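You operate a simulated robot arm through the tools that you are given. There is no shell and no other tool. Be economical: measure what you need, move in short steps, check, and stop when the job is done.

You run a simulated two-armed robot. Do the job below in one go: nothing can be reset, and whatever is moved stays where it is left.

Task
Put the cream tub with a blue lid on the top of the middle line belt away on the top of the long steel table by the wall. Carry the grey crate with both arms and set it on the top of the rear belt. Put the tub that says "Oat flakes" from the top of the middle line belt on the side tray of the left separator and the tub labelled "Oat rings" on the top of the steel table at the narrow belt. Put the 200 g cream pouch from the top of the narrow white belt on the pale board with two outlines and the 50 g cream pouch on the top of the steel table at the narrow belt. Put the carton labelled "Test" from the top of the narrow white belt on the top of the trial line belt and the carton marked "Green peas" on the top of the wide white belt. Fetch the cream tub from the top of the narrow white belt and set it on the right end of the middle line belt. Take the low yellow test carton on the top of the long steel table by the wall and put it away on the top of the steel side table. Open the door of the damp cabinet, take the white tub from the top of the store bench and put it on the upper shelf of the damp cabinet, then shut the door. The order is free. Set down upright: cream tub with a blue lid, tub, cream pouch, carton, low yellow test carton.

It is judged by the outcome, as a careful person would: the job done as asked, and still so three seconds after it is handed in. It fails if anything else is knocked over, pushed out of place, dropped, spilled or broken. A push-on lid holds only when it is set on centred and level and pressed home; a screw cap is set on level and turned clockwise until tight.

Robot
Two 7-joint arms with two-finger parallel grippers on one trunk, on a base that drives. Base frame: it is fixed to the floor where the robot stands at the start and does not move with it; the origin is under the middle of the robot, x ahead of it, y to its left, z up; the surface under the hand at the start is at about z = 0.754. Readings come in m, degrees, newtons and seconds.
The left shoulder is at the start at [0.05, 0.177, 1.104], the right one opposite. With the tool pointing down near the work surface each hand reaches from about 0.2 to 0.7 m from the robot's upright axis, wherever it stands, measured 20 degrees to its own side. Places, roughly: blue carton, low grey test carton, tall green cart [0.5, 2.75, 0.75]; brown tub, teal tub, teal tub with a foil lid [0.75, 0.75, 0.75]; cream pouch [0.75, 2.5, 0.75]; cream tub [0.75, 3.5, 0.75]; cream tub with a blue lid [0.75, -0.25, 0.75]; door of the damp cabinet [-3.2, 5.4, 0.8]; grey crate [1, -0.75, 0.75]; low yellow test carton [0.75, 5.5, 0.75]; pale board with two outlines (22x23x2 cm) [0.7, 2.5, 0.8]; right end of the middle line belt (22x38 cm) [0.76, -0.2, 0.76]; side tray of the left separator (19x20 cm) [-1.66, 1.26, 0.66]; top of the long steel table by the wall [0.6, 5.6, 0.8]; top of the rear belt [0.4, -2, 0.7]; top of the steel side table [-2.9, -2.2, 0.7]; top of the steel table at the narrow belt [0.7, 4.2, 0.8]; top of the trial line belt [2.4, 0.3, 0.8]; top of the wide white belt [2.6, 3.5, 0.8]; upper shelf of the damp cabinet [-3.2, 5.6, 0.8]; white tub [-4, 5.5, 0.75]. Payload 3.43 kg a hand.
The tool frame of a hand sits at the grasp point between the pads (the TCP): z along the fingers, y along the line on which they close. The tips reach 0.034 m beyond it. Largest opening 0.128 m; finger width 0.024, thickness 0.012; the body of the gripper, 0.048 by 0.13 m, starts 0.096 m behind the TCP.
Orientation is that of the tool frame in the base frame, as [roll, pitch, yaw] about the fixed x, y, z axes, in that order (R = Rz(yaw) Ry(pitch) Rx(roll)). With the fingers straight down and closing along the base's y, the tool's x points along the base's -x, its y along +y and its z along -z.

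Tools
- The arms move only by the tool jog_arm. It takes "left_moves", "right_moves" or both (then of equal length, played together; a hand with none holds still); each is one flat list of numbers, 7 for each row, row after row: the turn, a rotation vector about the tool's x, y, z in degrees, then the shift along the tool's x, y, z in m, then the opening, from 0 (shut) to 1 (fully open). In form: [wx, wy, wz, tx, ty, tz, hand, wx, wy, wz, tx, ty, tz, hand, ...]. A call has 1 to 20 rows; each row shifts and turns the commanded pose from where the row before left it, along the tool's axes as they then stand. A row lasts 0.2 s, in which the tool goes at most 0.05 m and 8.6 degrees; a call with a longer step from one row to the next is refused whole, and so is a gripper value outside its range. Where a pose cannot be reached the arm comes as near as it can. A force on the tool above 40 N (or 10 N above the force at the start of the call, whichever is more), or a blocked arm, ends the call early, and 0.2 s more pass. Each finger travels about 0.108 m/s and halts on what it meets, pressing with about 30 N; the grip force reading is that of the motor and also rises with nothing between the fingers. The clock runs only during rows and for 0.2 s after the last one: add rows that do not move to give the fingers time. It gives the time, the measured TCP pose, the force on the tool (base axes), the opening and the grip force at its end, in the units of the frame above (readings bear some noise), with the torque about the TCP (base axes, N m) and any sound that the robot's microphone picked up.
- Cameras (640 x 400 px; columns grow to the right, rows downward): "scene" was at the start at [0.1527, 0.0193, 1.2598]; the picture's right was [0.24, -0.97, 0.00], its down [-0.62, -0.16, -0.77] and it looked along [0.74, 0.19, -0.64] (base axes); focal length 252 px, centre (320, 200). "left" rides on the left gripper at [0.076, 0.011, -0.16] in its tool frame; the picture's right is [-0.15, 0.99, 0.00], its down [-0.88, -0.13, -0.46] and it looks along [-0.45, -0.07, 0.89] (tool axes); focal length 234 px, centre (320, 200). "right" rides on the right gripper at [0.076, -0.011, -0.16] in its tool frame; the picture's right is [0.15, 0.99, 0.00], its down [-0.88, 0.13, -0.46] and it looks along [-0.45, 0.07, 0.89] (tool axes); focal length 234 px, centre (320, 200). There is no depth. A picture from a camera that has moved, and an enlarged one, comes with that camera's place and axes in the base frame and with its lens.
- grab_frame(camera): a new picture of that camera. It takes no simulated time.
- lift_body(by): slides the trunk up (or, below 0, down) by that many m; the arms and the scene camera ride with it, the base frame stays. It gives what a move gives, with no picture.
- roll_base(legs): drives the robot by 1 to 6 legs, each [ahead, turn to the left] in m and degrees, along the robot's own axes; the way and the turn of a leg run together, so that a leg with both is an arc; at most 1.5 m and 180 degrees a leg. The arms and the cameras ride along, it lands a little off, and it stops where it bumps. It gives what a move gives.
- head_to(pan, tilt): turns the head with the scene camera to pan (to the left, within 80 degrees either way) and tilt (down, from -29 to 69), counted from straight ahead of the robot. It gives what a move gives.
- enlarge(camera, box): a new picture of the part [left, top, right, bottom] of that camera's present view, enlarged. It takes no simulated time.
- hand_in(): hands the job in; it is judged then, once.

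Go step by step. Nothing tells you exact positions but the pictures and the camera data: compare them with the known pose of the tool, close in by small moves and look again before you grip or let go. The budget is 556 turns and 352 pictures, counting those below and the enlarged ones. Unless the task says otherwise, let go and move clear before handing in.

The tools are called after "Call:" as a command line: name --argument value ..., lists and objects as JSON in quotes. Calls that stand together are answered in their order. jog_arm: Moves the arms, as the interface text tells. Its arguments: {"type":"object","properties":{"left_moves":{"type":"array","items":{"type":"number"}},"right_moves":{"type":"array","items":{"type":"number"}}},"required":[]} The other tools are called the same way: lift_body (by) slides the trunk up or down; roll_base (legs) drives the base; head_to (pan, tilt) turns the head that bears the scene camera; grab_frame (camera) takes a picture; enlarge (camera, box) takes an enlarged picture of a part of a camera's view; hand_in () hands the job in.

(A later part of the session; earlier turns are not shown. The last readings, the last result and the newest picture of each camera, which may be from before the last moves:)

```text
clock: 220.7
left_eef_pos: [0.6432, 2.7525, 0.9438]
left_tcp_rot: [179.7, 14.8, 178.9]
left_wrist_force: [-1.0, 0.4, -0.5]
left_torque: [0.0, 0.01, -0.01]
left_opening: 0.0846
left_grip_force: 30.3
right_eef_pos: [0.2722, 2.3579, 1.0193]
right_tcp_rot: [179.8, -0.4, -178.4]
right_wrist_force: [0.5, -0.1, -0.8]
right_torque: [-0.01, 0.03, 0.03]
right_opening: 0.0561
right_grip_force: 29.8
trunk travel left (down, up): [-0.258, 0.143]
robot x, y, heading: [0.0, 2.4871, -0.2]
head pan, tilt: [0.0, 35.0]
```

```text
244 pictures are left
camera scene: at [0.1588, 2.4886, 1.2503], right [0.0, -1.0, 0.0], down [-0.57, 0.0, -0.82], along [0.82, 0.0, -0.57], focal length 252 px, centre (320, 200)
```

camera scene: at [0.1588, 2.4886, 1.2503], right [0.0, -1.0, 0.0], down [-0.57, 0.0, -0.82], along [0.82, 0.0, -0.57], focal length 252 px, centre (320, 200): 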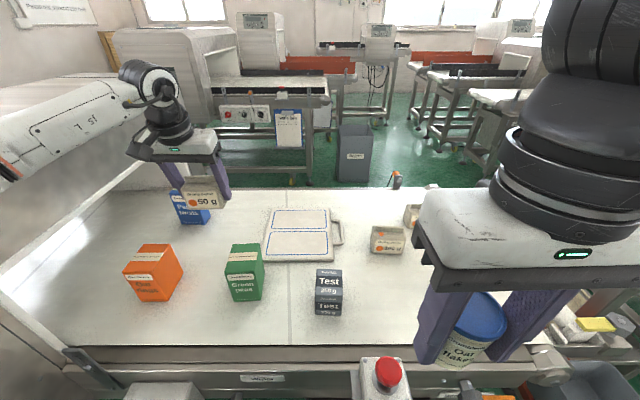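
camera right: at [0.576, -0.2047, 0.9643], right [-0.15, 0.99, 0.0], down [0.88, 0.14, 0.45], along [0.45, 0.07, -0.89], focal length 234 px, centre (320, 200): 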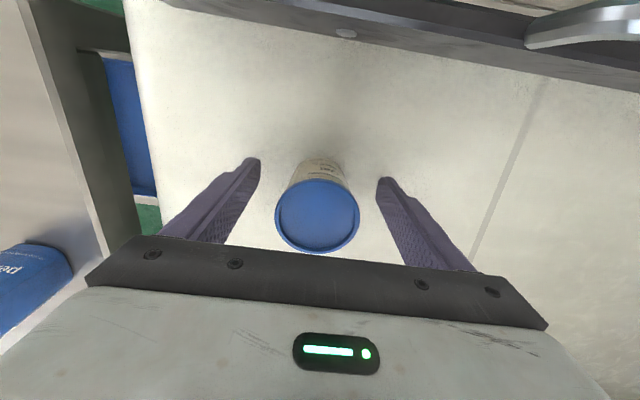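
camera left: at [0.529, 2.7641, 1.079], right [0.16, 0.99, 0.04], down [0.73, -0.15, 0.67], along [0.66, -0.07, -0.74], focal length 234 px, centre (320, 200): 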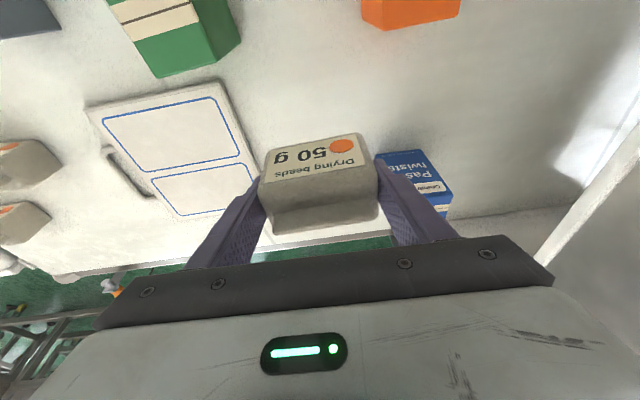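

Call:
jog_arm --left_moves '[0, 0, 0, 0.03, -0.017, -0.026, 0, 0, 0, 0, 0.03, -0.017, -0.026, 0, 0, 0, 0, 0.03, -0.017, -0.026, 0, 0, 0, 0, 0.03, -0.017, -0.026, 0, 0, 0, 0, 0.03, -0.017, -0.026, 0, 0, 0, 0, 0.03, -0.017, -0.026, 0]'

Call:
roll_base --legs '[[-0.3, 0], [0, 90]]'

Call:
head_to --pan -25 --tilt 25

Call:
grab_frame --camera "scene"

```text
clock: 222.1
left_eef_pos: [0.4259, 2.6532, 1.0467]
left_tcp_rot: [179.8, 14.9, 179.1]
left_wrist_force: [0.1, -0.6, -0.9]
left_torque: [0.01, 0.01, 0.0]
left_opening: 0.0845
left_grip_force: 30.2
right_eef_pos: [0.2731, 2.3583, 1.0203]
right_tcp_rot: [179.8, -0.5, -178.3]
right_wrist_force: [0.0, 0.0, -1.1]
right_torque: [-0.03, 0.04, 0.02]
right_opening: 0.0558
right_grip_force: 29.8
trunk travel left (down, up): [-0.258, 0.143]
robot x, y, heading: [-0.0008, 2.4881, 0.0]
head pan, tilt: [0.0, 35.0]
```

```text
clock: 228.0
left_eef_pos: [-0.4697, 2.9168, 1.0474]
left_tcp_rot: [179.7, 14.9, -90.6]
left_wrist_force: [1.3, 0.0, -1.8]
left_torque: [-0.02, 0.02, 0.07]
left_opening: 0.084
left_grip_force: 30.1
right_eef_pos: [-0.1708, 2.7659, 1.0201]
right_tcp_rot: [179.8, -0.5, -87.8]
right_wrist_force: [0.7, -0.8, -1.0]
right_torque: [0.0, 0.06, 0.03]
right_opening: 0.0561
right_grip_force: 29.8
trunk travel left (down, up): [-0.258, 0.143]
robot x, y, heading: [-0.3038, 2.4951, 90.6]
head pan, tilt: [0.0, 35.0]
```

```text
clock: 228.9
left_eef_pos: [-0.4682, 2.9153, 1.0459]
left_tcp_rot: [179.7, 14.9, -90.7]
left_wrist_force: [0.2, -0.3, -1.5]
left_torque: [0.0, -0.02, 0.04]
left_opening: 0.0843
left_grip_force: 30.0
right_eef_pos: [-0.171, 2.7664, 1.021]
right_tcp_rot: [179.9, -0.4, -87.8]
right_wrist_force: [0.0, -0.4, -2.1]
right_torque: [-0.02, 0.02, -0.03]
right_opening: 0.0561
right_grip_force: 29.8
trunk travel left (down, up): [-0.258, 0.143]
robot x, y, heading: [-0.2968, 2.4905, 90.3]
head pan, tilt: [-25.0, 25.0]
```

```text
243 pictures are left
camera scene: at [-0.2632, 2.6438, 1.266], right [0.91, -0.42, 0.0], down [-0.18, -0.38, -0.91], along [0.38, 0.82, -0.42], focal length 252 px, centre (320, 200)
```

scene: 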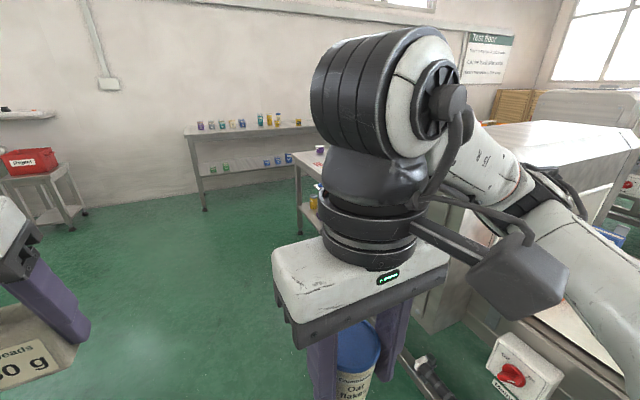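

Call:
roll_base --legs '[[1.5, 0], [0, -90]]'

Call:
head_to --pan 0 --tilt 35

Call:
grab_frame --camera "scene"

```text
clock: 240.1
left_eef_pos: [0.1185, 4.146, 1.0467]
left_tcp_rot: [179.7, 14.9, 178.7]
left_wrist_force: [-0.6, 0.6, -1.1]
left_torque: [0.01, 0.02, 0.01]
left_opening: 0.0839
left_grip_force: 30.3
right_eef_pos: [-0.0344, 3.8501, 1.0212]
right_tcp_rot: [179.8, -0.4, -178.5]
right_wrist_force: [0.8, 0.1, -1.3]
right_torque: [0.0, 0.02, 0.02]
right_opening: 0.0561
right_grip_force: 30.2
trunk travel left (down, up): [-0.258, 0.143]
robot x, y, heading: [-0.3062, 3.9835, -0.3]
head pan, tilt: [-25.0, 25.0]
```

```text
clock: 241.0
left_eef_pos: [0.1189, 4.1468, 1.0457]
left_tcp_rot: [179.6, 14.8, 178.7]
left_wrist_force: [-0.8, 0.2, -0.7]
left_torque: [0.0, -0.01, 0.0]
left_opening: 0.0843
left_grip_force: 29.8
right_eef_pos: [-0.0345, 3.8501, 1.021]
right_tcp_rot: [179.9, -0.5, -178.6]
right_wrist_force: [-0.1, -0.5, -0.5]
right_torque: [0.01, 0.03, -0.01]
right_opening: 0.0559
right_grip_force: 30.0
trunk travel left (down, up): [-0.258, 0.143]
robot x, y, heading: [-0.3044, 3.9809, -0.2]
head pan, tilt: [0.0, 35.0]
```

```text
242 pictures are left
camera scene: at [-0.1496, 3.982, 1.2503], right [-0.01, -1.0, 0.0], down [-0.57, 0.0, -0.82], along [0.82, -0.01, -0.57], focal length 252 px, centre (320, 200)
```

scene: 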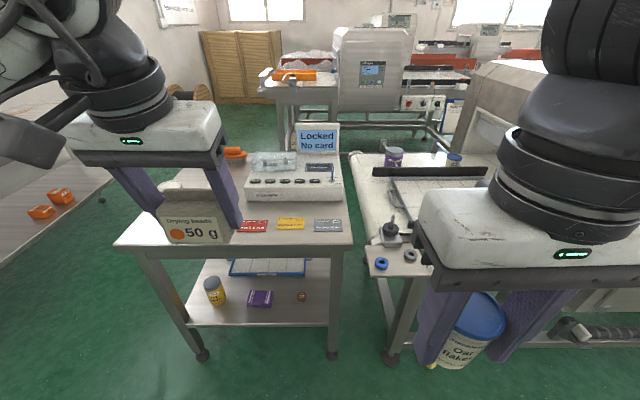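

Call:
grab_frame --camera "left"

Call:
enlarge --camera "scene" --box '[350, 130, 500, 230]'

Call:
head_to --pan 45 --tilt 30

Call:
grab_frame --camera "scene"

```text
241 pictures are left
camera left: at [0.0048, 4.1582, 1.1817], right [0.16, 0.99, 0.04], down [0.73, -0.15, 0.67], along [0.66, -0.08, -0.74], focal length 234 px, centre (320, 200)
```

left: 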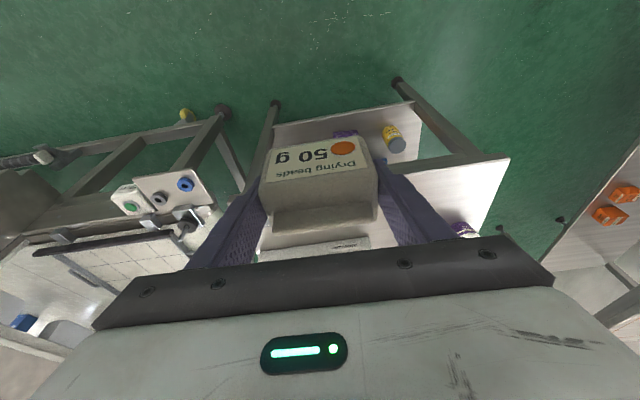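

```text
4.00 times, centred on (425, 180) of scene
camera zoom: at [-0.1496, 3.982, 1.2503], right [-0.01, -1.0, 0.0], down [-0.57, 0.0, -0.82], along [0.82, -0.01, -0.57], focal length 1009 px, centre (-100, 280)
```

zoom: 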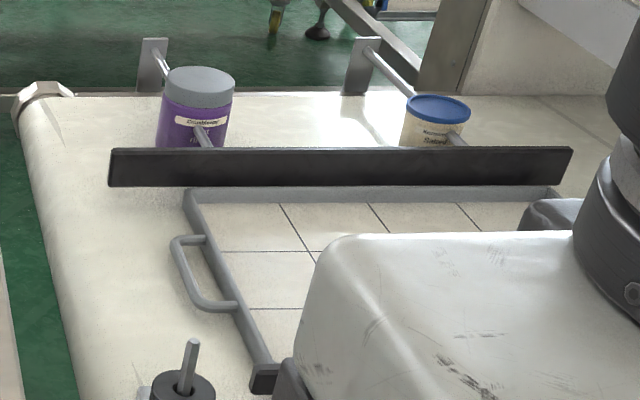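

```text
clock: 242.1
left_eef_pos: [0.1183, 4.1461, 1.0453]
left_tcp_rot: [179.8, 14.8, 178.6]
left_wrist_force: [0.4, 0.0, -1.3]
left_torque: [-0.02, 0.03, 0.0]
left_opening: 0.0838
left_grip_force: 30.3
right_eef_pos: [-0.0346, 3.8496, 1.0203]
right_tcp_rot: [179.9, -0.4, -178.6]
right_wrist_force: [-0.2, -0.5, -1.7]
right_torque: [-0.01, 0.03, -0.01]
right_opening: 0.056
right_grip_force: 29.8
trunk travel left (down, up): [-0.258, 0.143]
robot x, y, heading: [-0.3064, 3.9814, -0.6]
head pan, tilt: [45.0, 30.0]
```

```text
239 pictures are left
camera scene: at [-0.1732, 4.0461, 1.2581], right [0.7, -0.71, 0.0], down [-0.36, -0.35, -0.87], along [0.62, 0.61, -0.5], focal length 252 px, centre (320, 200)
```

scene: 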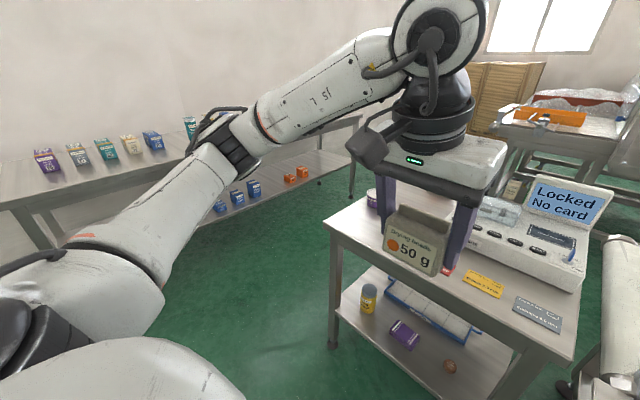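

Call:
roll_base --legs '[[0.27, 0]]'

Call:
head_to --pan 25 --tilt 45

Call:
grab_frame --camera "scene"

Call:
grab_frame --camera "left"

```text
clock: 244.0
left_eef_pos: [0.3873, 4.1431, 1.0461]
left_tcp_rot: [179.7, 14.9, 178.6]
left_wrist_force: [0.0, -0.4, -1.4]
left_torque: [0.04, 0.04, 0.0]
left_opening: 0.0835
left_grip_force: 29.9
right_eef_pos: [0.2331, 3.8483, 1.0201]
right_tcp_rot: [179.8, -0.5, -178.7]
right_wrist_force: [-0.8, 0.1, -0.8]
right_torque: [0.01, 0.01, 0.0]
right_opening: 0.0561
right_grip_force: 30.0
trunk travel left (down, up): [-0.258, 0.143]
robot x, y, heading: [-0.0369, 3.9817, -0.5]
head pan, tilt: [45.0, 30.0]
```

```text
clock: 244.9
left_eef_pos: [0.3869, 4.1423, 1.0465]
left_tcp_rot: [179.7, 14.8, 178.7]
left_wrist_force: [0.4, -0.1, -1.1]
left_torque: [0.0, -0.01, -0.03]
left_opening: 0.0834
left_grip_force: 30.0
right_eef_pos: [0.2343, 3.8486, 1.0205]
right_tcp_rot: [179.9, -0.4, -178.6]
right_wrist_force: [-0.8, -0.2, -1.1]
right_torque: [0.01, 0.04, 0.0]
right_opening: 0.056
right_grip_force: 30.0
trunk travel left (down, up): [-0.258, 0.143]
robot x, y, heading: [-0.0369, 3.9868, -0.5]
head pan, tilt: [25.0, 45.0]
```

```text
238 pictures are left
camera scene: at [0.1049, 4.0145, 1.2355], right [0.42, -0.91, 0.0], down [-0.64, -0.29, -0.71], along [0.64, 0.29, -0.71], focal length 252 px, centre (320, 200)
```

scene: 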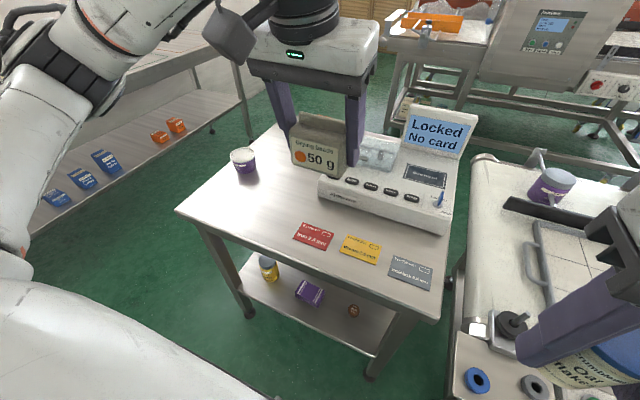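

```text
237 pictures are left
camera left: at [0.2735, 4.1561, 1.1817], right [0.16, 0.99, 0.04], down [0.73, -0.15, 0.67], along [0.66, -0.08, -0.74], focal length 234 px, centre (320, 200)
```

left: 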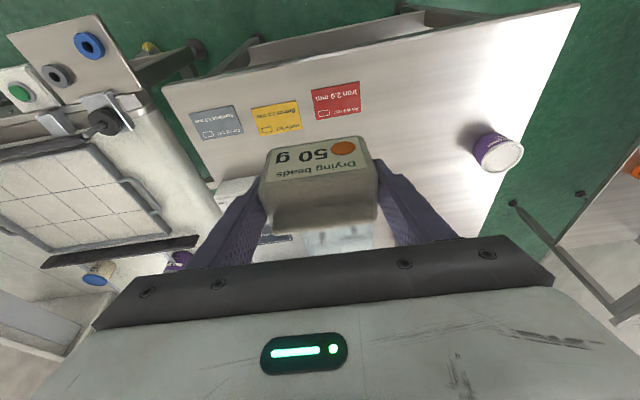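

Call:
jog_arm --left_moves '[0, 0, 0, 0.0026, 0.0338, 0.0245, 0, 0, 0, 0, 0.0026, 0.0338, 0.0245, 0, 0, 0, 0, 0.0026, 0.0338, 0.0245, 0, 0, 0, 0, 0.0026, 0.0338, 0.0245, 0, 0, 0, 0, 0.0026, 0.0338, 0.0245, 0, 0, 0, 0, 0.0026, 0.0338, 0.0245, 0]'

Call:
grab_frame --camera "scene"

Call:
grab_frame --camera "left"

```text
clock: 246.3
left_eef_pos: [0.4151, 4.3463, 0.9015]
left_tcp_rot: [179.8, 15.0, 178.6]
left_wrist_force: [0.1, -0.1, -0.6]
left_torque: [-0.01, -0.03, 0.02]
left_opening: 0.0832
left_grip_force: 29.9
right_eef_pos: [0.2341, 3.8493, 1.0207]
right_tcp_rot: [179.9, -0.4, -178.5]
right_wrist_force: [-0.3, 0.1, -2.2]
right_torque: [0.02, 0.03, 0.01]
right_opening: 0.056
right_grip_force: 30.0
trunk travel left (down, up): [-0.258, 0.143]
robot x, y, heading: [-0.0409, 3.9858, -0.4]
head pan, tilt: [25.0, 45.0]
```

```text
236 pictures are left
camera scene: at [0.1049, 4.0148, 1.2355], right [0.42, -0.91, 0.0], down [-0.64, -0.29, -0.71], along [0.64, 0.29, -0.71], focal length 252 px, centre (320, 200)
```

scene: 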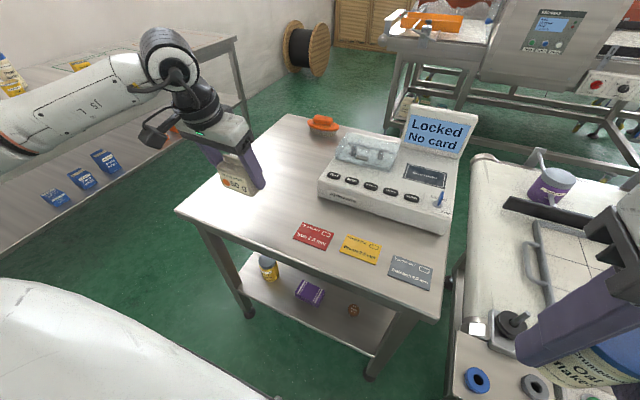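

```text
235 pictures are left
camera left: at [0.3009, 4.3591, 1.0364], right [0.16, 0.99, 0.04], down [0.73, -0.15, 0.67], along [0.66, -0.08, -0.74], focal length 234 px, centre (320, 200)
```

left: 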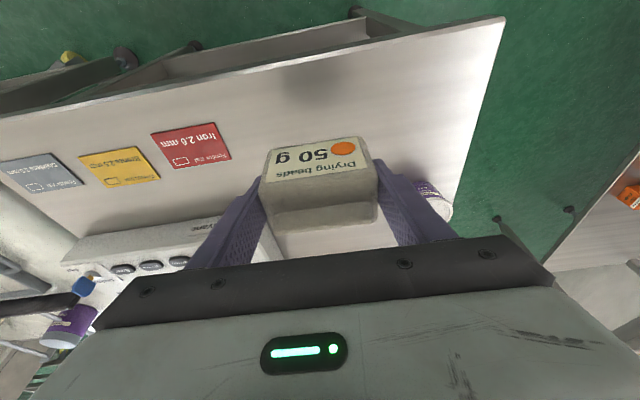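

Call:
jog_arm --left_moves '[0, 0, 0, 0.0117, 0, 0.0435, 0, 0, 0, 0, 0, 0, 0, 0]'

Call:
jog_arm --left_moves '[0, 0, 0, 0.0039, 0, 0.0145, 0, 0, 0, 0, 0, 0, 0, 0]'

Call:
jog_arm --left_moves '[0, 0, 0, 0.0039, 0, 0.0145, 0, 0, 0, 0, 0, 0, 0, 0]'

Call:
enlarge --camera "scene" --box '[160, 100, 320, 220]'

```text
clock: 246.9
left_eef_pos: [0.4138, 4.3468, 0.8556]
left_tcp_rot: [179.7, 14.9, 178.6]
left_wrist_force: [0.7, -0.3, -2.4]
left_torque: [0.01, 0.02, 0.05]
left_opening: 0.0836
left_grip_force: 29.9
right_eef_pos: [0.233, 3.8486, 1.022]
right_tcp_rot: [179.9, -0.4, -178.8]
right_wrist_force: [-0.9, 0.3, -0.9]
right_torque: [-0.03, 0.03, 0.0]
right_opening: 0.056
right_grip_force: 30.1
trunk travel left (down, up): [-0.258, 0.143]
robot x, y, heading: [-0.0387, 3.9855, -0.4]
head pan, tilt: [25.0, 45.0]
```

```text
clock: 247.5
left_eef_pos: [0.4149, 4.3452, 0.8415]
left_tcp_rot: [179.7, 15.0, 178.6]
left_wrist_force: [-0.7, -0.2, -1.5]
left_torque: [0.0, -0.01, 0.04]
left_opening: 0.0836
left_grip_force: 29.7
right_eef_pos: [0.2334, 3.8483, 1.0199]
right_tcp_rot: [179.9, -0.4, -178.7]
right_wrist_force: [0.3, -0.2, -1.6]
right_torque: [-0.04, 0.01, -0.01]
right_opening: 0.0562
right_grip_force: 30.0
trunk travel left (down, up): [-0.258, 0.143]
robot x, y, heading: [-0.0442, 3.9833, -0.4]
head pan, tilt: [25.0, 45.0]
```

```text
clock: 248.1
left_eef_pos: [0.4144, 4.3462, 0.8261]
left_tcp_rot: [179.7, 14.8, 178.6]
left_wrist_force: [0.6, 0.1, -1.0]
left_torque: [0.01, 0.03, 0.0]
left_opening: 0.0836
left_grip_force: 29.9
right_eef_pos: [0.2335, 3.8482, 1.0212]
right_tcp_rot: [-180.0, -0.3, -178.8]
right_wrist_force: [0.4, -0.3, -1.0]
right_torque: [0.02, 0.02, 0.02]
right_opening: 0.0559
right_grip_force: 30.1
trunk travel left (down, up): [-0.258, 0.143]
robot x, y, heading: [-0.0366, 3.9811, -0.4]
head pan, tilt: [25.0, 45.0]
```

```text
3.33 times, centred on (240, 160) of scene
camera zoom: at [0.1049, 4.0145, 1.2355], right [0.42, -0.91, 0.0], down [-0.64, -0.29, -0.71], along [0.64, 0.29, -0.71], focal length 841 px, centre (587, 333)
```

zoom: 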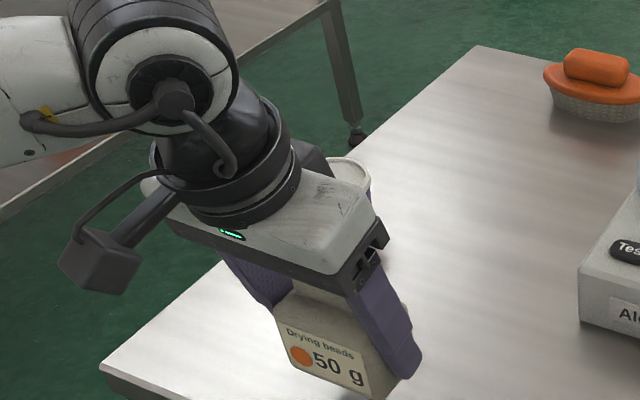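

Still above the table; I lower in small steps until contact.

Call:
jog_arm --left_moves '[0, 0, 0, 0.0026, 0, 0.0097, 0, 0, 0, 0, 0, 0, 0, 0]'

Call:
jog_arm --left_moves '[0, 0, 0, 0.0021, 0, 0.0077, 0, 0, 0, 0, 0, 0, 0, 0]'

Call:
jog_arm --left_moves '[0, 0, 0, 0.0013, 0, 0.0048, 0, 0, 0, 0, 0, 0, 0, 0]'

Call:
jog_arm --left_moves '[0, 0, 0, 0.0013, 0, 0.0048, 0, 0, 0, 0, 0, 0, 0, 0]'

```text
clock: 248.7
left_eef_pos: [0.4143, 4.3483, 0.8158]
left_tcp_rot: [179.6, 14.9, 178.6]
left_wrist_force: [0.3, 0.1, -1.5]
left_torque: [0.01, 0.0, -0.03]
left_opening: 0.0835
left_grip_force: 29.9
right_eef_pos: [0.2327, 3.8479, 1.0205]
right_tcp_rot: [180.0, -0.4, -178.8]
right_wrist_force: [-0.1, 0.2, -1.3]
right_torque: [0.02, 0.02, 0.03]
right_opening: 0.056
right_grip_force: 30.1
trunk travel left (down, up): [-0.258, 0.143]
robot x, y, heading: [-0.0372, 3.982, -0.6]
head pan, tilt: [25.0, 45.0]
```

```text
clock: 249.3
left_eef_pos: [0.4126, 4.3478, 0.8073]
left_tcp_rot: [179.7, 14.9, 178.6]
left_wrist_force: [0.5, 0.6, -1.6]
left_torque: [-0.02, -0.03, -0.01]
left_opening: 0.0836
left_grip_force: 29.5
right_eef_pos: [0.2333, 3.8484, 1.0211]
right_tcp_rot: [179.9, -0.4, -178.7]
right_wrist_force: [-0.5, 0.2, -1.8]
right_torque: [-0.02, 0.04, 0.03]
right_opening: 0.0562
right_grip_force: 30.3
trunk travel left (down, up): [-0.258, 0.143]
robot x, y, heading: [-0.0393, 3.9785, -0.2]
head pan, tilt: [25.0, 45.0]
```

```text
clock: 249.9
left_eef_pos: [0.4138, 4.347, 0.8031]
left_tcp_rot: [179.7, 14.9, 178.7]
left_wrist_force: [0.5, -0.8, -1.5]
left_torque: [0.04, 0.05, 0.02]
left_opening: 0.0836
left_grip_force: 30.3
right_eef_pos: [0.2331, 3.8493, 1.0203]
right_tcp_rot: [179.9, -0.4, -178.8]
right_wrist_force: [0.3, -0.2, -1.4]
right_torque: [-0.01, 0.01, 0.02]
right_opening: 0.0561
right_grip_force: 29.3
trunk travel left (down, up): [-0.258, 0.143]
robot x, y, heading: [-0.0365, 3.9847, -0.3]
head pan, tilt: [25.0, 45.0]
```

```text
clock: 250.5
left_eef_pos: [0.4142, 4.3471, 0.7969]
left_tcp_rot: [179.7, 14.8, 178.6]
left_wrist_force: [0.1, -0.3, -0.6]
left_torque: [-0.01, 0.0, 0.02]
left_opening: 0.0836
left_grip_force: 29.9
right_eef_pos: [0.2327, 3.8485, 1.0206]
right_tcp_rot: [180.0, -0.4, -178.7]
right_wrist_force: [-0.6, 0.3, -0.6]
right_torque: [0.01, 0.0, 0.03]
right_opening: 0.056
right_grip_force: 30.0
trunk travel left (down, up): [-0.258, 0.143]
robot x, y, heading: [-0.0374, 3.9857, -0.3]
head pan, tilt: [25.0, 45.0]
```

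Call:
jog_arm --left_moves '[0, 0, 0, 0.0013, 0, 0.0048, 0, 0, 0, 0, 0, 0, 0, 0]'

Call:
grab_frame --camera "left"

Call:
enlarge --camera "scene" --box '[180, 130, 300, 220]'

```text
clock: 251.1
left_eef_pos: [0.4152, 4.3476, 0.7971]
left_tcp_rot: [179.6, 15.3, 178.6]
left_wrist_force: [-5.0, 2.7, 24.3]
left_torque: [-0.69, 0.79, -0.18]
left_opening: 0.0835
left_grip_force: 30.1
right_eef_pos: [0.2314, 3.8479, 1.0216]
right_tcp_rot: [179.8, -0.4, -178.6]
right_wrist_force: [0.1, -0.3, -1.1]
right_torque: [-0.01, 0.03, -0.04]
right_opening: 0.056
right_grip_force: 29.7
trunk travel left (down, up): [-0.258, 0.143]
robot x, y, heading: [-0.0385, 3.9832, -0.4]
head pan, tilt: [25.0, 45.0]
```

```text
233 pictures are left
camera left: at [0.2994, 4.3593, 0.9318], right [0.16, 0.99, 0.04], down [0.73, -0.15, 0.67], along [0.67, -0.08, -0.74], focal length 234 px, centre (320, 200)
```

left: 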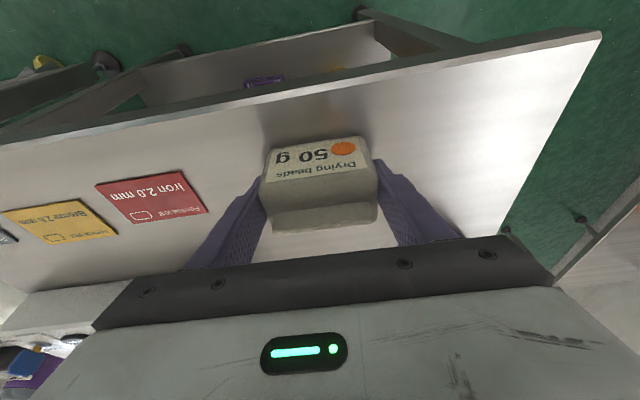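

```text
4.44 times, centred on (240, 175) of scene
camera zoom: at [0.1028, 4.0134, 1.2362], right [0.42, -0.91, 0.0], down [-0.64, -0.29, -0.71], along [0.64, 0.29, -0.71], focal length 1121 px, centre (676, 311)
```

zoom: 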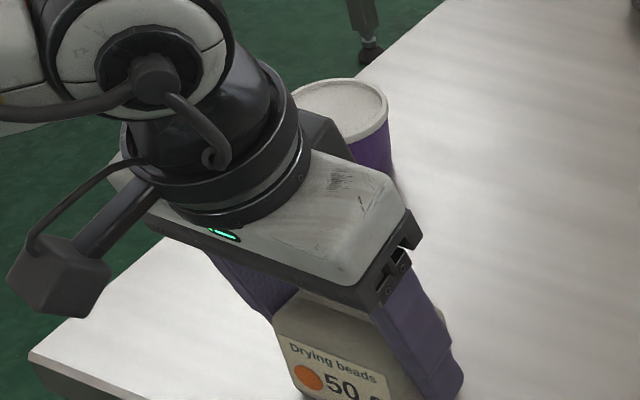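

Call:
jog_arm --left_moves '[0, 0, 0, -0.001, 0, -0.003, 0, 0, 0, 0, 0, 0, 0, 0.75, 0, 0, 0, 0, 0, 0, 0.85, 0, 0, 0, 0, 0, 0, 0.92, 0, 0, 0, 0, 0, 0, 0.92, 0, 0, 0, -0.0052, 0, -0.0193, 0.92, 0, 0, 0, -0.0117, 0, -0.0435, 0.92, 0, 0, 0, -0.0117, 0, -0.0435, 0.92, 0, 0, 0, 0.01, -0.01, -0.0435, 0.92, 0, 0, 0, 0.02, -0.02, -0.03, 0.92]'

Call:
grab_frame --camera "scene"

```text
clock: 253.3
left_eef_pos: [0.3656, 4.319, 0.971]
left_tcp_rot: [179.6, 14.9, 178.6]
left_wrist_force: [-0.2, 0.2, -0.7]
left_torque: [0.03, 0.0, 0.0]
left_opening: 0.1178
left_grip_force: 0.1
right_eef_pos: [0.2328, 3.8474, 1.0206]
right_tcp_rot: [179.9, -0.4, -178.7]
right_wrist_force: [-0.2, -0.4, -1.0]
right_torque: [0.01, 0.02, 0.0]
right_opening: 0.0559
right_grip_force: 30.0
trunk travel left (down, up): [-0.258, 0.143]
robot x, y, heading: [-0.0419, 3.9816, -0.2]
head pan, tilt: [25.0, 45.0]
```

```text
231 pictures are left
camera scene: at [0.1047, 4.0142, 1.2355], right [0.42, -0.91, 0.0], down [-0.64, -0.29, -0.71], along [0.64, 0.29, -0.71], focal length 252 px, centre (320, 200)
```

scene: 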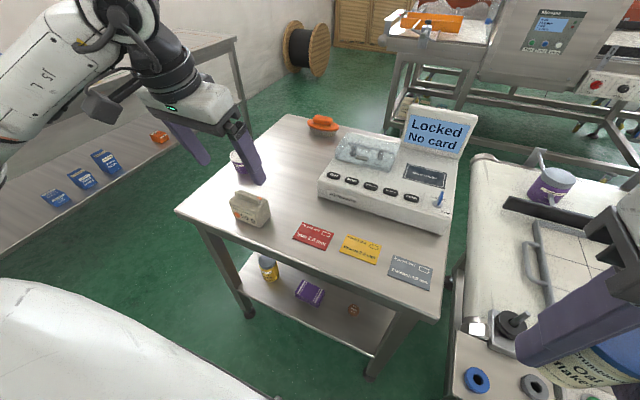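

Call:
roll_base --legs '[[-0.3, 0], [0, 90], [0.35, 0]]'

Call:
head_to --pan -10 --tilt 30

Call:
grab_frame --camera "scene"

```text
clock: 261.0
left_eef_pos: [-0.673, 4.7368, 0.9687]
left_tcp_rot: [179.7, 14.9, -91.3]
left_wrist_force: [0.0, 0.8, 0.0]
left_torque: [-0.03, 0.01, -0.01]
left_opening: 0.1179
left_grip_force: 0.0
right_eef_pos: [-0.2024, 4.6052, 1.0201]
right_tcp_rot: [179.9, -0.4, -88.6]
right_wrist_force: [-0.5, 0.2, -1.6]
right_torque: [-0.07, 0.03, -0.01]
right_opening: 0.056
right_grip_force: 29.7
trunk travel left (down, up): [-0.258, 0.143]
robot x, y, heading: [-0.3361, 4.3285, 89.9]
head pan, tilt: [25.0, 45.0]
```

```text
clock: 262.0
left_eef_pos: [-0.6741, 4.7369, 0.9692]
left_tcp_rot: [179.7, 14.9, -91.2]
left_wrist_force: [0.0, 0.1, 0.1]
left_torque: [-0.02, 0.01, 0.01]
left_opening: 0.1177
left_grip_force: 0.0
right_eef_pos: [-0.2045, 4.6053, 1.0206]
right_tcp_rot: [179.8, -0.4, -88.6]
right_wrist_force: [0.1, 0.4, -1.2]
right_torque: [-0.01, -0.04, 0.0]
right_opening: 0.0561
right_grip_force: 29.9
trunk travel left (down, up): [-0.258, 0.143]
robot x, y, heading: [-0.3376, 4.3314, 89.5]
head pan, tilt: [-10.0, 30.0]
```

```text
230 pictures are left
camera scene: at [-0.3199, 4.489, 1.2581], right [0.98, -0.18, 0.0], down [-0.09, -0.49, -0.87], along [0.15, 0.85, -0.5], focal length 252 px, centre (320, 200)
```

scene: 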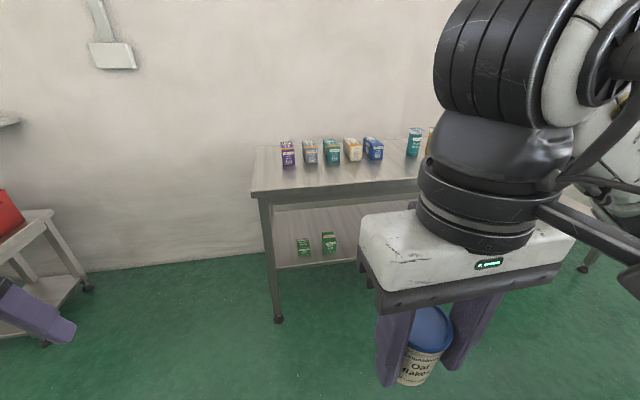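

Call:
roll_base --legs '[[0.72, 0]]'

Call:
head_to --pan -15 --tilt 45

Call:
grab_frame --camera "scene"

Call:
grab_frame --camera "right"

```text
clock: 266.0
left_eef_pos: [-0.6659, 5.464, 0.9705]
left_tcp_rot: [179.8, 14.8, -91.5]
left_wrist_force: [0.2, 0.0, 0.8]
left_torque: [-0.01, 0.01, 0.03]
left_opening: 0.1177
left_grip_force: 0.1
right_eef_pos: [-0.1961, 5.3291, 1.0205]
right_tcp_rot: [179.9, -0.4, -88.7]
right_wrist_force: [0.1, -0.8, -1.0]
right_torque: [-0.02, -0.02, 0.02]
right_opening: 0.056
right_grip_force: 29.9
trunk travel left (down, up): [-0.258, 0.143]
robot x, y, heading: [-0.3328, 5.0555, 89.7]
head pan, tilt: [-10.0, 30.0]
```

```text
clock: 266.7
left_eef_pos: [-0.6662, 5.4639, 0.9706]
left_tcp_rot: [179.6, 15.0, -91.5]
left_wrist_force: [0.6, -0.1, 0.9]
left_torque: [0.02, 0.02, 0.01]
left_opening: 0.118
left_grip_force: 0.0
right_eef_pos: [-0.1951, 5.3308, 1.0208]
right_tcp_rot: [179.9, -0.4, -88.6]
right_wrist_force: [0.6, 0.0, -1.4]
right_torque: [-0.05, -0.02, 0.05]
right_opening: 0.056
right_grip_force: 30.0
trunk travel left (down, up): [-0.258, 0.143]
robot x, y, heading: [-0.3303, 5.0569, 89.3]
head pan, tilt: [-15.0, 45.0]
```

```text
229 pictures are left
camera scene: at [-0.3087, 5.2045, 1.2355], right [0.96, -0.27, 0.0], down [-0.19, -0.68, -0.71], along [0.19, 0.68, -0.71], focal length 252 px, centre (320, 200)
```

scene: 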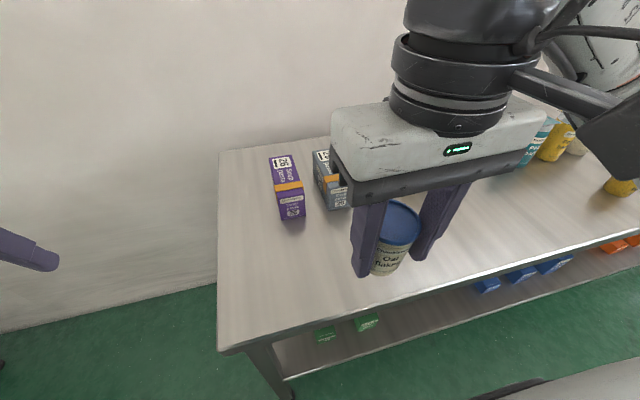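

```text
228 pictures are left
camera right: at [-0.184, 5.2558, 1.181], right [-0.99, -0.17, 0.0], down [-0.15, 0.88, 0.45], along [-0.08, 0.44, -0.89], focal length 234 px, centre (320, 200)
```

right: 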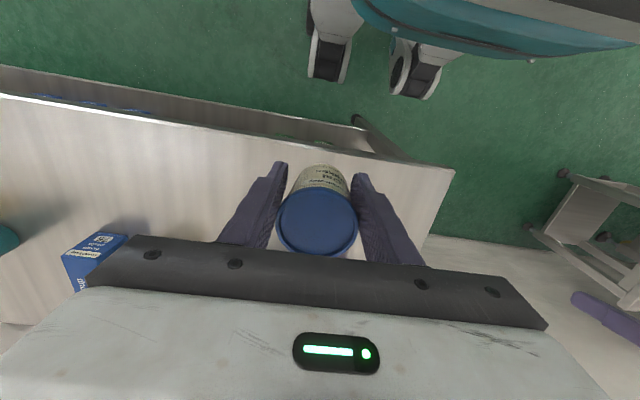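

Call:
jog_arm --right_moves '[0, 0, 0, -0.029, 0, 0.032, 0, 0, 0, 0, -0.029, 0, 0.032, 0, 0, 0, 0, -0.029, 0, 0.032, 0, 0, 0, 0, -0.029, 0, 0.032, 0, 0, 0, 0, -0.029, 0, 0.032, 0]'

Call:
jog_arm --right_moves '[0, 0, 0, 0, 0, 0.03, 0, 0, 0, 0, 0, 0, 0.015, 0, 0, 0, 0, 0, 0, 0, 0]'

Call:
grab_frame --camera "scene"

```text
clock: 267.9
left_eef_pos: [-0.6662, 5.4613, 0.9711]
left_tcp_rot: [179.7, 15.2, -91.5]
left_wrist_force: [0.2, 0.6, -0.1]
left_torque: [0.03, -0.04, 0.0]
left_opening: 0.1178
left_grip_force: 0.0
right_eef_pos: [-0.1995, 5.4735, 0.8633]
right_tcp_rot: [180.0, -0.1, -88.6]
right_wrist_force: [-0.8, -3.7, 18.2]
right_torque: [0.09, -0.42, -0.02]
right_opening: 0.056
right_grip_force: 29.9
trunk travel left (down, up): [-0.258, 0.143]
robot x, y, heading: [-0.3321, 5.0561, 89.5]
head pan, tilt: [-15.0, 45.0]
```

```text
clock: 268.3
left_eef_pos: [-0.6669, 5.4626, 0.9697]
left_tcp_rot: [179.6, 15.1, -91.5]
left_wrist_force: [-0.9, 0.1, 0.1]
left_torque: [-0.02, 0.03, 0.0]
left_opening: 0.1177
left_grip_force: 0.0
right_eef_pos: [-0.2016, 5.4744, 0.8546]
right_tcp_rot: [179.5, 0.4, -88.5]
right_wrist_force: [-0.2, -11.7, 22.3]
right_torque: [-0.66, -0.77, -0.56]
right_opening: 0.0555
right_grip_force: 29.9
trunk travel left (down, up): [-0.258, 0.143]
robot x, y, heading: [-0.3333, 5.0549, 89.7]
head pan, tilt: [-15.0, 45.0]
stopped in row 1 (right hand): the force on the tool passed its limit at 85 N (the readings are from after the stop); the commanded pose is now the measured one
```

```text
227 pictures are left
camera scene: at [-0.309, 5.2025, 1.2358], right [0.96, -0.27, 0.0], down [-0.19, -0.68, -0.71], along [0.19, 0.68, -0.71], focal length 252 px, centre (320, 200)
```

scene: 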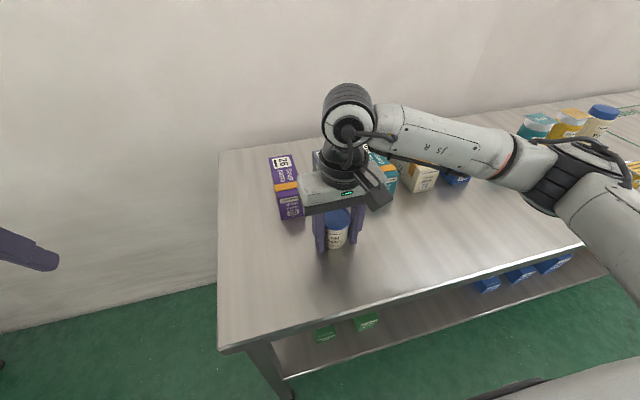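

Call:
enlarge --camera "scene" --box '[260, 140, 420, 260]'

Call:
grab_frame --camera "right"

```text
3.33 times, centred on (340, 200) of scene
camera zoom: at [-0.309, 5.2025, 1.2358], right [0.96, -0.27, 0.0], down [-0.19, -0.68, -0.71], along [0.19, 0.68, -0.71], focal length 841 px, centre (253, 200)
```

zoom: 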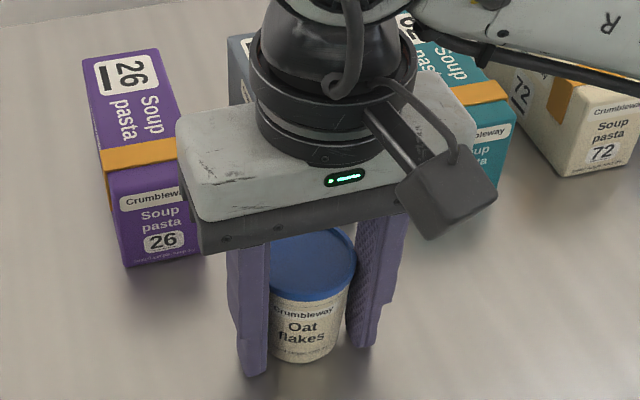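

```text
225 pictures are left
camera right: at [-0.1874, 5.3979, 1.0138], right [-0.98, -0.17, 0.01], down [-0.15, 0.87, 0.46], along [-0.09, 0.45, -0.89], focal length 234 px, centre (320, 200)
```

right: 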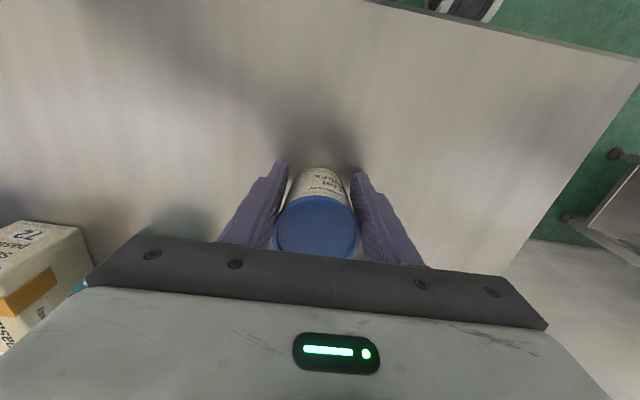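

Call:
jog_arm --right_moves '[0, 0, 0, 0, 0, -0.004, 0, 0, 0, 0, 0, 0, -0.002, 0.45, 0, 0, 0, 0, 0, 0, 0.6, 0, 0, 0, 0, 0, 0, 0.8, 0, 0, 0, 0, 0, 0, 0.8, 0, 0, 0, 0, 0, -0.02, 0.8, 0, 0, 0, 0, 0, -0.045, 0.8, 0, 0, 0, 0, 0, -0.045, 0.8, 0, 0, 0, 0.02, 0, -0.04, 0.8]'

Call:
enlarge --camera "scene" --box '[200, 100, 640, 300]'

```text
clock: 270.3
left_eef_pos: [-0.6667, 5.4637, 0.9704]
left_tcp_rot: [179.6, 14.9, -91.5]
left_wrist_force: [-0.4, 0.0, 0.6]
left_torque: [0.02, 0.01, 0.0]
left_opening: 0.1176
left_grip_force: 0.2
right_eef_pos: [-0.2007, 5.4547, 1.007]
right_tcp_rot: [179.7, 0.3, -88.6]
right_wrist_force: [0.8, -0.2, 0.1]
right_torque: [0.02, -0.03, 0.0]
right_opening: 0.1026
right_grip_force: 0.1
trunk travel left (down, up): [-0.258, 0.143]
robot x, y, heading: [-0.3282, 5.0592, 89.4]
head pan, tilt: [-15.0, 45.0]
```

```text
1.45 times, centred on (420, 200) of scene
camera zoom: at [-0.3087, 5.2039, 1.2355], right [0.96, -0.27, 0.0], down [-0.19, -0.68, -0.71], along [0.19, 0.68, -0.71], focal length 367 px, centre (174, 200)
```

zoom: 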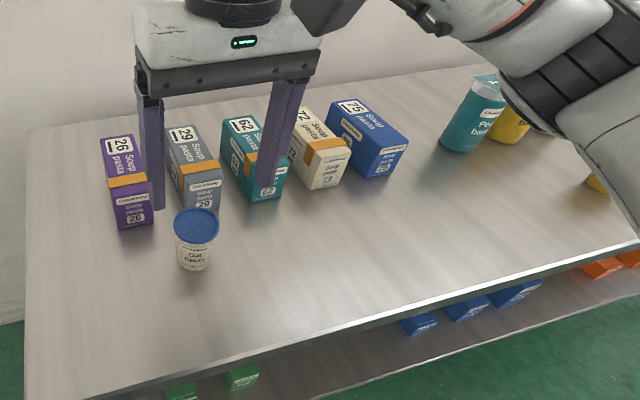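

Call:
jog_arm --left_moves '[0, 5, 0, 0, -0.035, -0.03, 0.9, 0, 5, 0, 0, -0.035, -0.03, 0.9, 0, 5, 0, 0, -0.035, -0.02, 0.9, 0, 0, 0, 0, -0.03, 0, 0.9]' --right_moves '[0, 0, 0, 0.02, 0, -0.02, 0.9, 0, 0, 0, 0.02, 0, -0.02, 0.9, 0, 0, 0, 0.02, 0, -0.01, 0.9, 0, 0, 0, 0, 0, 0, 0.9]'

Call:
roll_base --legs '[[-0.12, 0], [0, -90], [0.8, 0]]'

Call:
head_to --pan 40 --tilt 30

Call:
grab_frame --camera "scene"

```text
clock: 271.3
left_eef_pos: [-0.5322, 5.4459, 1.0465]
left_tcp_rot: [179.7, -0.2, -91.4]
left_wrist_force: [-1.0, -0.2, -0.5]
left_torque: [0.01, -0.01, -0.04]
left_opening: 0.1152
left_grip_force: 0.1
right_eef_pos: [-0.197, 5.3958, 1.0562]
right_tcp_rot: [179.7, 0.3, -88.8]
right_wrist_force: [0.7, -0.3, 0.3]
right_torque: [-0.02, 0.01, 0.03]
right_opening: 0.1151
right_grip_force: 0.0
trunk travel left (down, up): [-0.258, 0.143]
robot x, y, heading: [-0.3332, 5.0594, 89.5]
head pan, tilt: [-15.0, 45.0]
```

```text
clock: 280.2
left_eef_pos: [0.8517, 5.147, 1.0465]
left_tcp_rot: [179.7, -0.1, 179.5]
left_wrist_force: [-0.2, 0.2, -0.1]
left_torque: [0.0, 0.03, 0.02]
left_opening: 0.1152
left_grip_force: 0.1
right_eef_pos: [0.8077, 4.8129, 1.0563]
right_tcp_rot: [179.6, 0.3, -177.7]
right_wrist_force: [-0.1, -0.4, 0.0]
right_torque: [0.01, 0.03, -0.02]
right_opening: 0.1155
right_grip_force: 0.1
trunk travel left (down, up): [-0.258, 0.143]
robot x, y, heading: [0.4655, 4.9406, 0.4]
head pan, tilt: [-15.0, 45.0]
```

```text
clock: 281.5
left_eef_pos: [0.853, 5.1479, 1.0478]
left_tcp_rot: [179.7, -0.2, 179.5]
left_wrist_force: [0.2, 0.1, 0.4]
left_torque: [-0.04, -0.02, 0.01]
left_opening: 0.1153
left_grip_force: 0.1
right_eef_pos: [0.8078, 4.8136, 1.0576]
right_tcp_rot: [179.5, 0.3, -177.6]
right_wrist_force: [0.3, 1.1, 0.5]
right_torque: [-0.01, -0.01, -0.01]
right_opening: 0.1154
right_grip_force: 0.0
trunk travel left (down, up): [-0.258, 0.143]
robot x, y, heading: [0.4662, 4.9402, 0.2]
head pan, tilt: [40.0, 30.0]
```

```text
223 pictures are left
camera scene: at [0.6065, 4.9986, 1.2581], right [0.65, -0.76, 0.0], down [-0.38, -0.32, -0.87], along [0.66, 0.56, -0.5], focal length 252 px, centre (320, 200)
```

scene: 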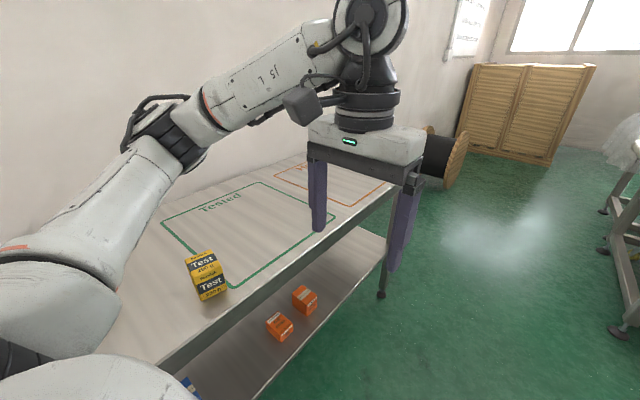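

Call:
roll_base --legs '[[0.08, 0], [0, 90]]'

Call:
head_to --pan -20 --tilt 45

Call:
grab_frame --camera "scene"

Call:
grab_frame --camera "right"

```text
clock: 286.3
left_eef_pos: [0.3493, 5.3305, 1.0473]
left_tcp_rot: [179.7, 0.0, -91.7]
left_wrist_force: [0.7, 0.1, 0.3]
left_torque: [0.05, -0.03, 0.01]
left_opening: 0.1154
left_grip_force: 0.1
right_eef_pos: [0.6845, 5.2787, 1.0565]
right_tcp_rot: [179.6, 0.3, -88.9]
right_wrist_force: [0.3, -0.2, 0.3]
right_torque: [0.0, 0.02, 0.01]
right_opening: 0.1154
right_grip_force: 0.0
trunk travel left (down, up): [-0.258, 0.143]
robot x, y, heading: [0.5481, 4.9423, 89.2]
head pan, tilt: [40.0, 30.0]
```

```text
clock: 287.6
left_eef_pos: [0.3496, 5.332, 1.048]
left_tcp_rot: [179.7, -0.2, -91.8]
left_wrist_force: [-0.8, -0.3, 1.1]
left_torque: [0.0, -0.02, 0.0]
left_opening: 0.1152
left_grip_force: 0.0
right_eef_pos: [0.6837, 5.2794, 1.0563]
right_tcp_rot: [179.6, 0.3, -88.9]
right_wrist_force: [0.1, -0.1, 0.5]
right_torque: [-0.02, -0.01, 0.0]
right_opening: 0.1152
right_grip_force: 0.1
trunk travel left (down, up): [-0.258, 0.143]
robot x, y, heading: [0.549, 4.9436, 89.4]
head pan, tilt: [-20.0, 45.0]
```

```text
222 pictures are left
camera scene: at [0.5783, 5.0861, 1.2355], right [0.93, -0.36, 0.0], down [-0.25, -0.66, -0.71], along [0.25, 0.66, -0.71], focal length 252 px, centre (320, 200)
```

scene: 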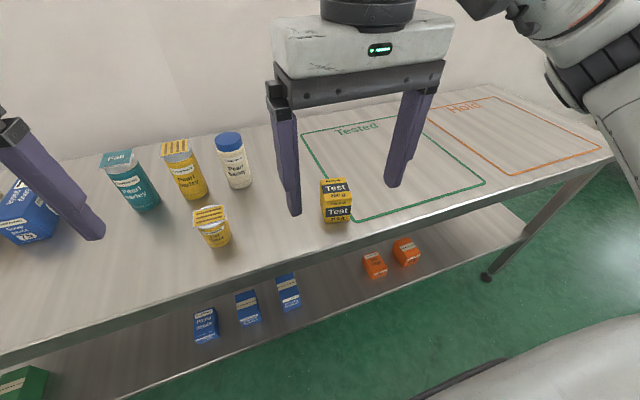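

```text
221 pictures are left
camera right: at [0.6972, 5.2023, 1.2158], right [-0.99, -0.17, 0.01], down [-0.14, 0.88, 0.46], along [-0.08, 0.45, -0.89], focal length 234 px, centre (320, 200)
```

right: 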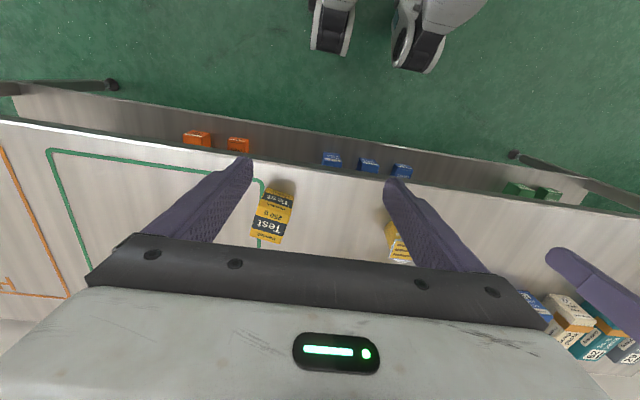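

Call:
jog_arm --right_moves '[0, 0, 0, -0.0288, -0.0114, 0.0252, 0.9, 0, 0, 0, -0.0288, -0.0114, 0.0252, 0.9, 0, 0, 0, -0.0288, -0.0114, 0.0252, 0.9, 0, 0, 0, -0.0288, -0.0114, 0.0252, 0.9, 0, 0, 0, -0.0288, -0.0114, 0.0252, 0.9]'

Call:
grab_frame --camera "right"

Call:
enlarge --camera "scene" --box '[260, 120, 420, 240]'

```text
clock: 288.8
left_eef_pos: [0.3503, 5.331, 1.0462]
left_tcp_rot: [179.6, -0.1, -91.8]
left_wrist_force: [0.3, -0.4, -0.6]
left_torque: [0.0, 0.0, 0.02]
left_opening: 0.1153
left_grip_force: 0.1
right_eef_pos: [0.7378, 5.4252, 0.9299]
right_tcp_rot: [179.6, 0.3, -88.9]
right_wrist_force: [-0.4, -0.2, 0.0]
right_torque: [-0.04, 0.01, 0.0]
right_opening: 0.1152
right_grip_force: 0.1
trunk travel left (down, up): [-0.258, 0.143]
robot x, y, heading: [0.55, 4.9417, 89.0]
head pan, tilt: [-20.0, 45.0]
```

```text
220 pictures are left
camera right: at [0.7509, 5.3489, 1.0892], right [-0.99, -0.17, 0.01], down [-0.14, 0.88, 0.46], along [-0.08, 0.45, -0.89], focal length 234 px, centre (320, 200)
```

right: 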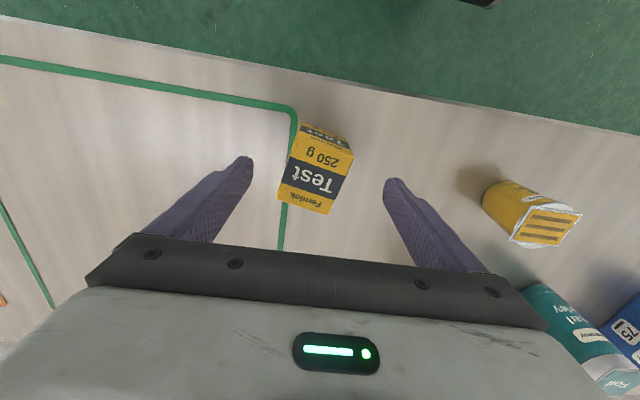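

```text
3.33 times, centred on (340, 180) of scene
camera zoom: at [0.5785, 5.0863, 1.2354], right [0.93, -0.36, 0.0], down [-0.25, -0.66, -0.71], along [0.25, 0.66, -0.71], focal length 841 px, centre (253, 267)
```

zoom: 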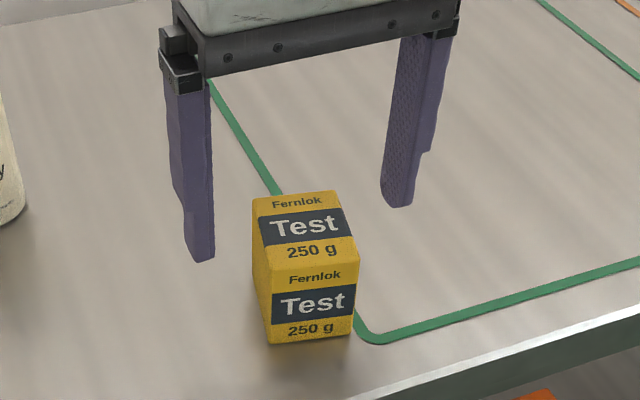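

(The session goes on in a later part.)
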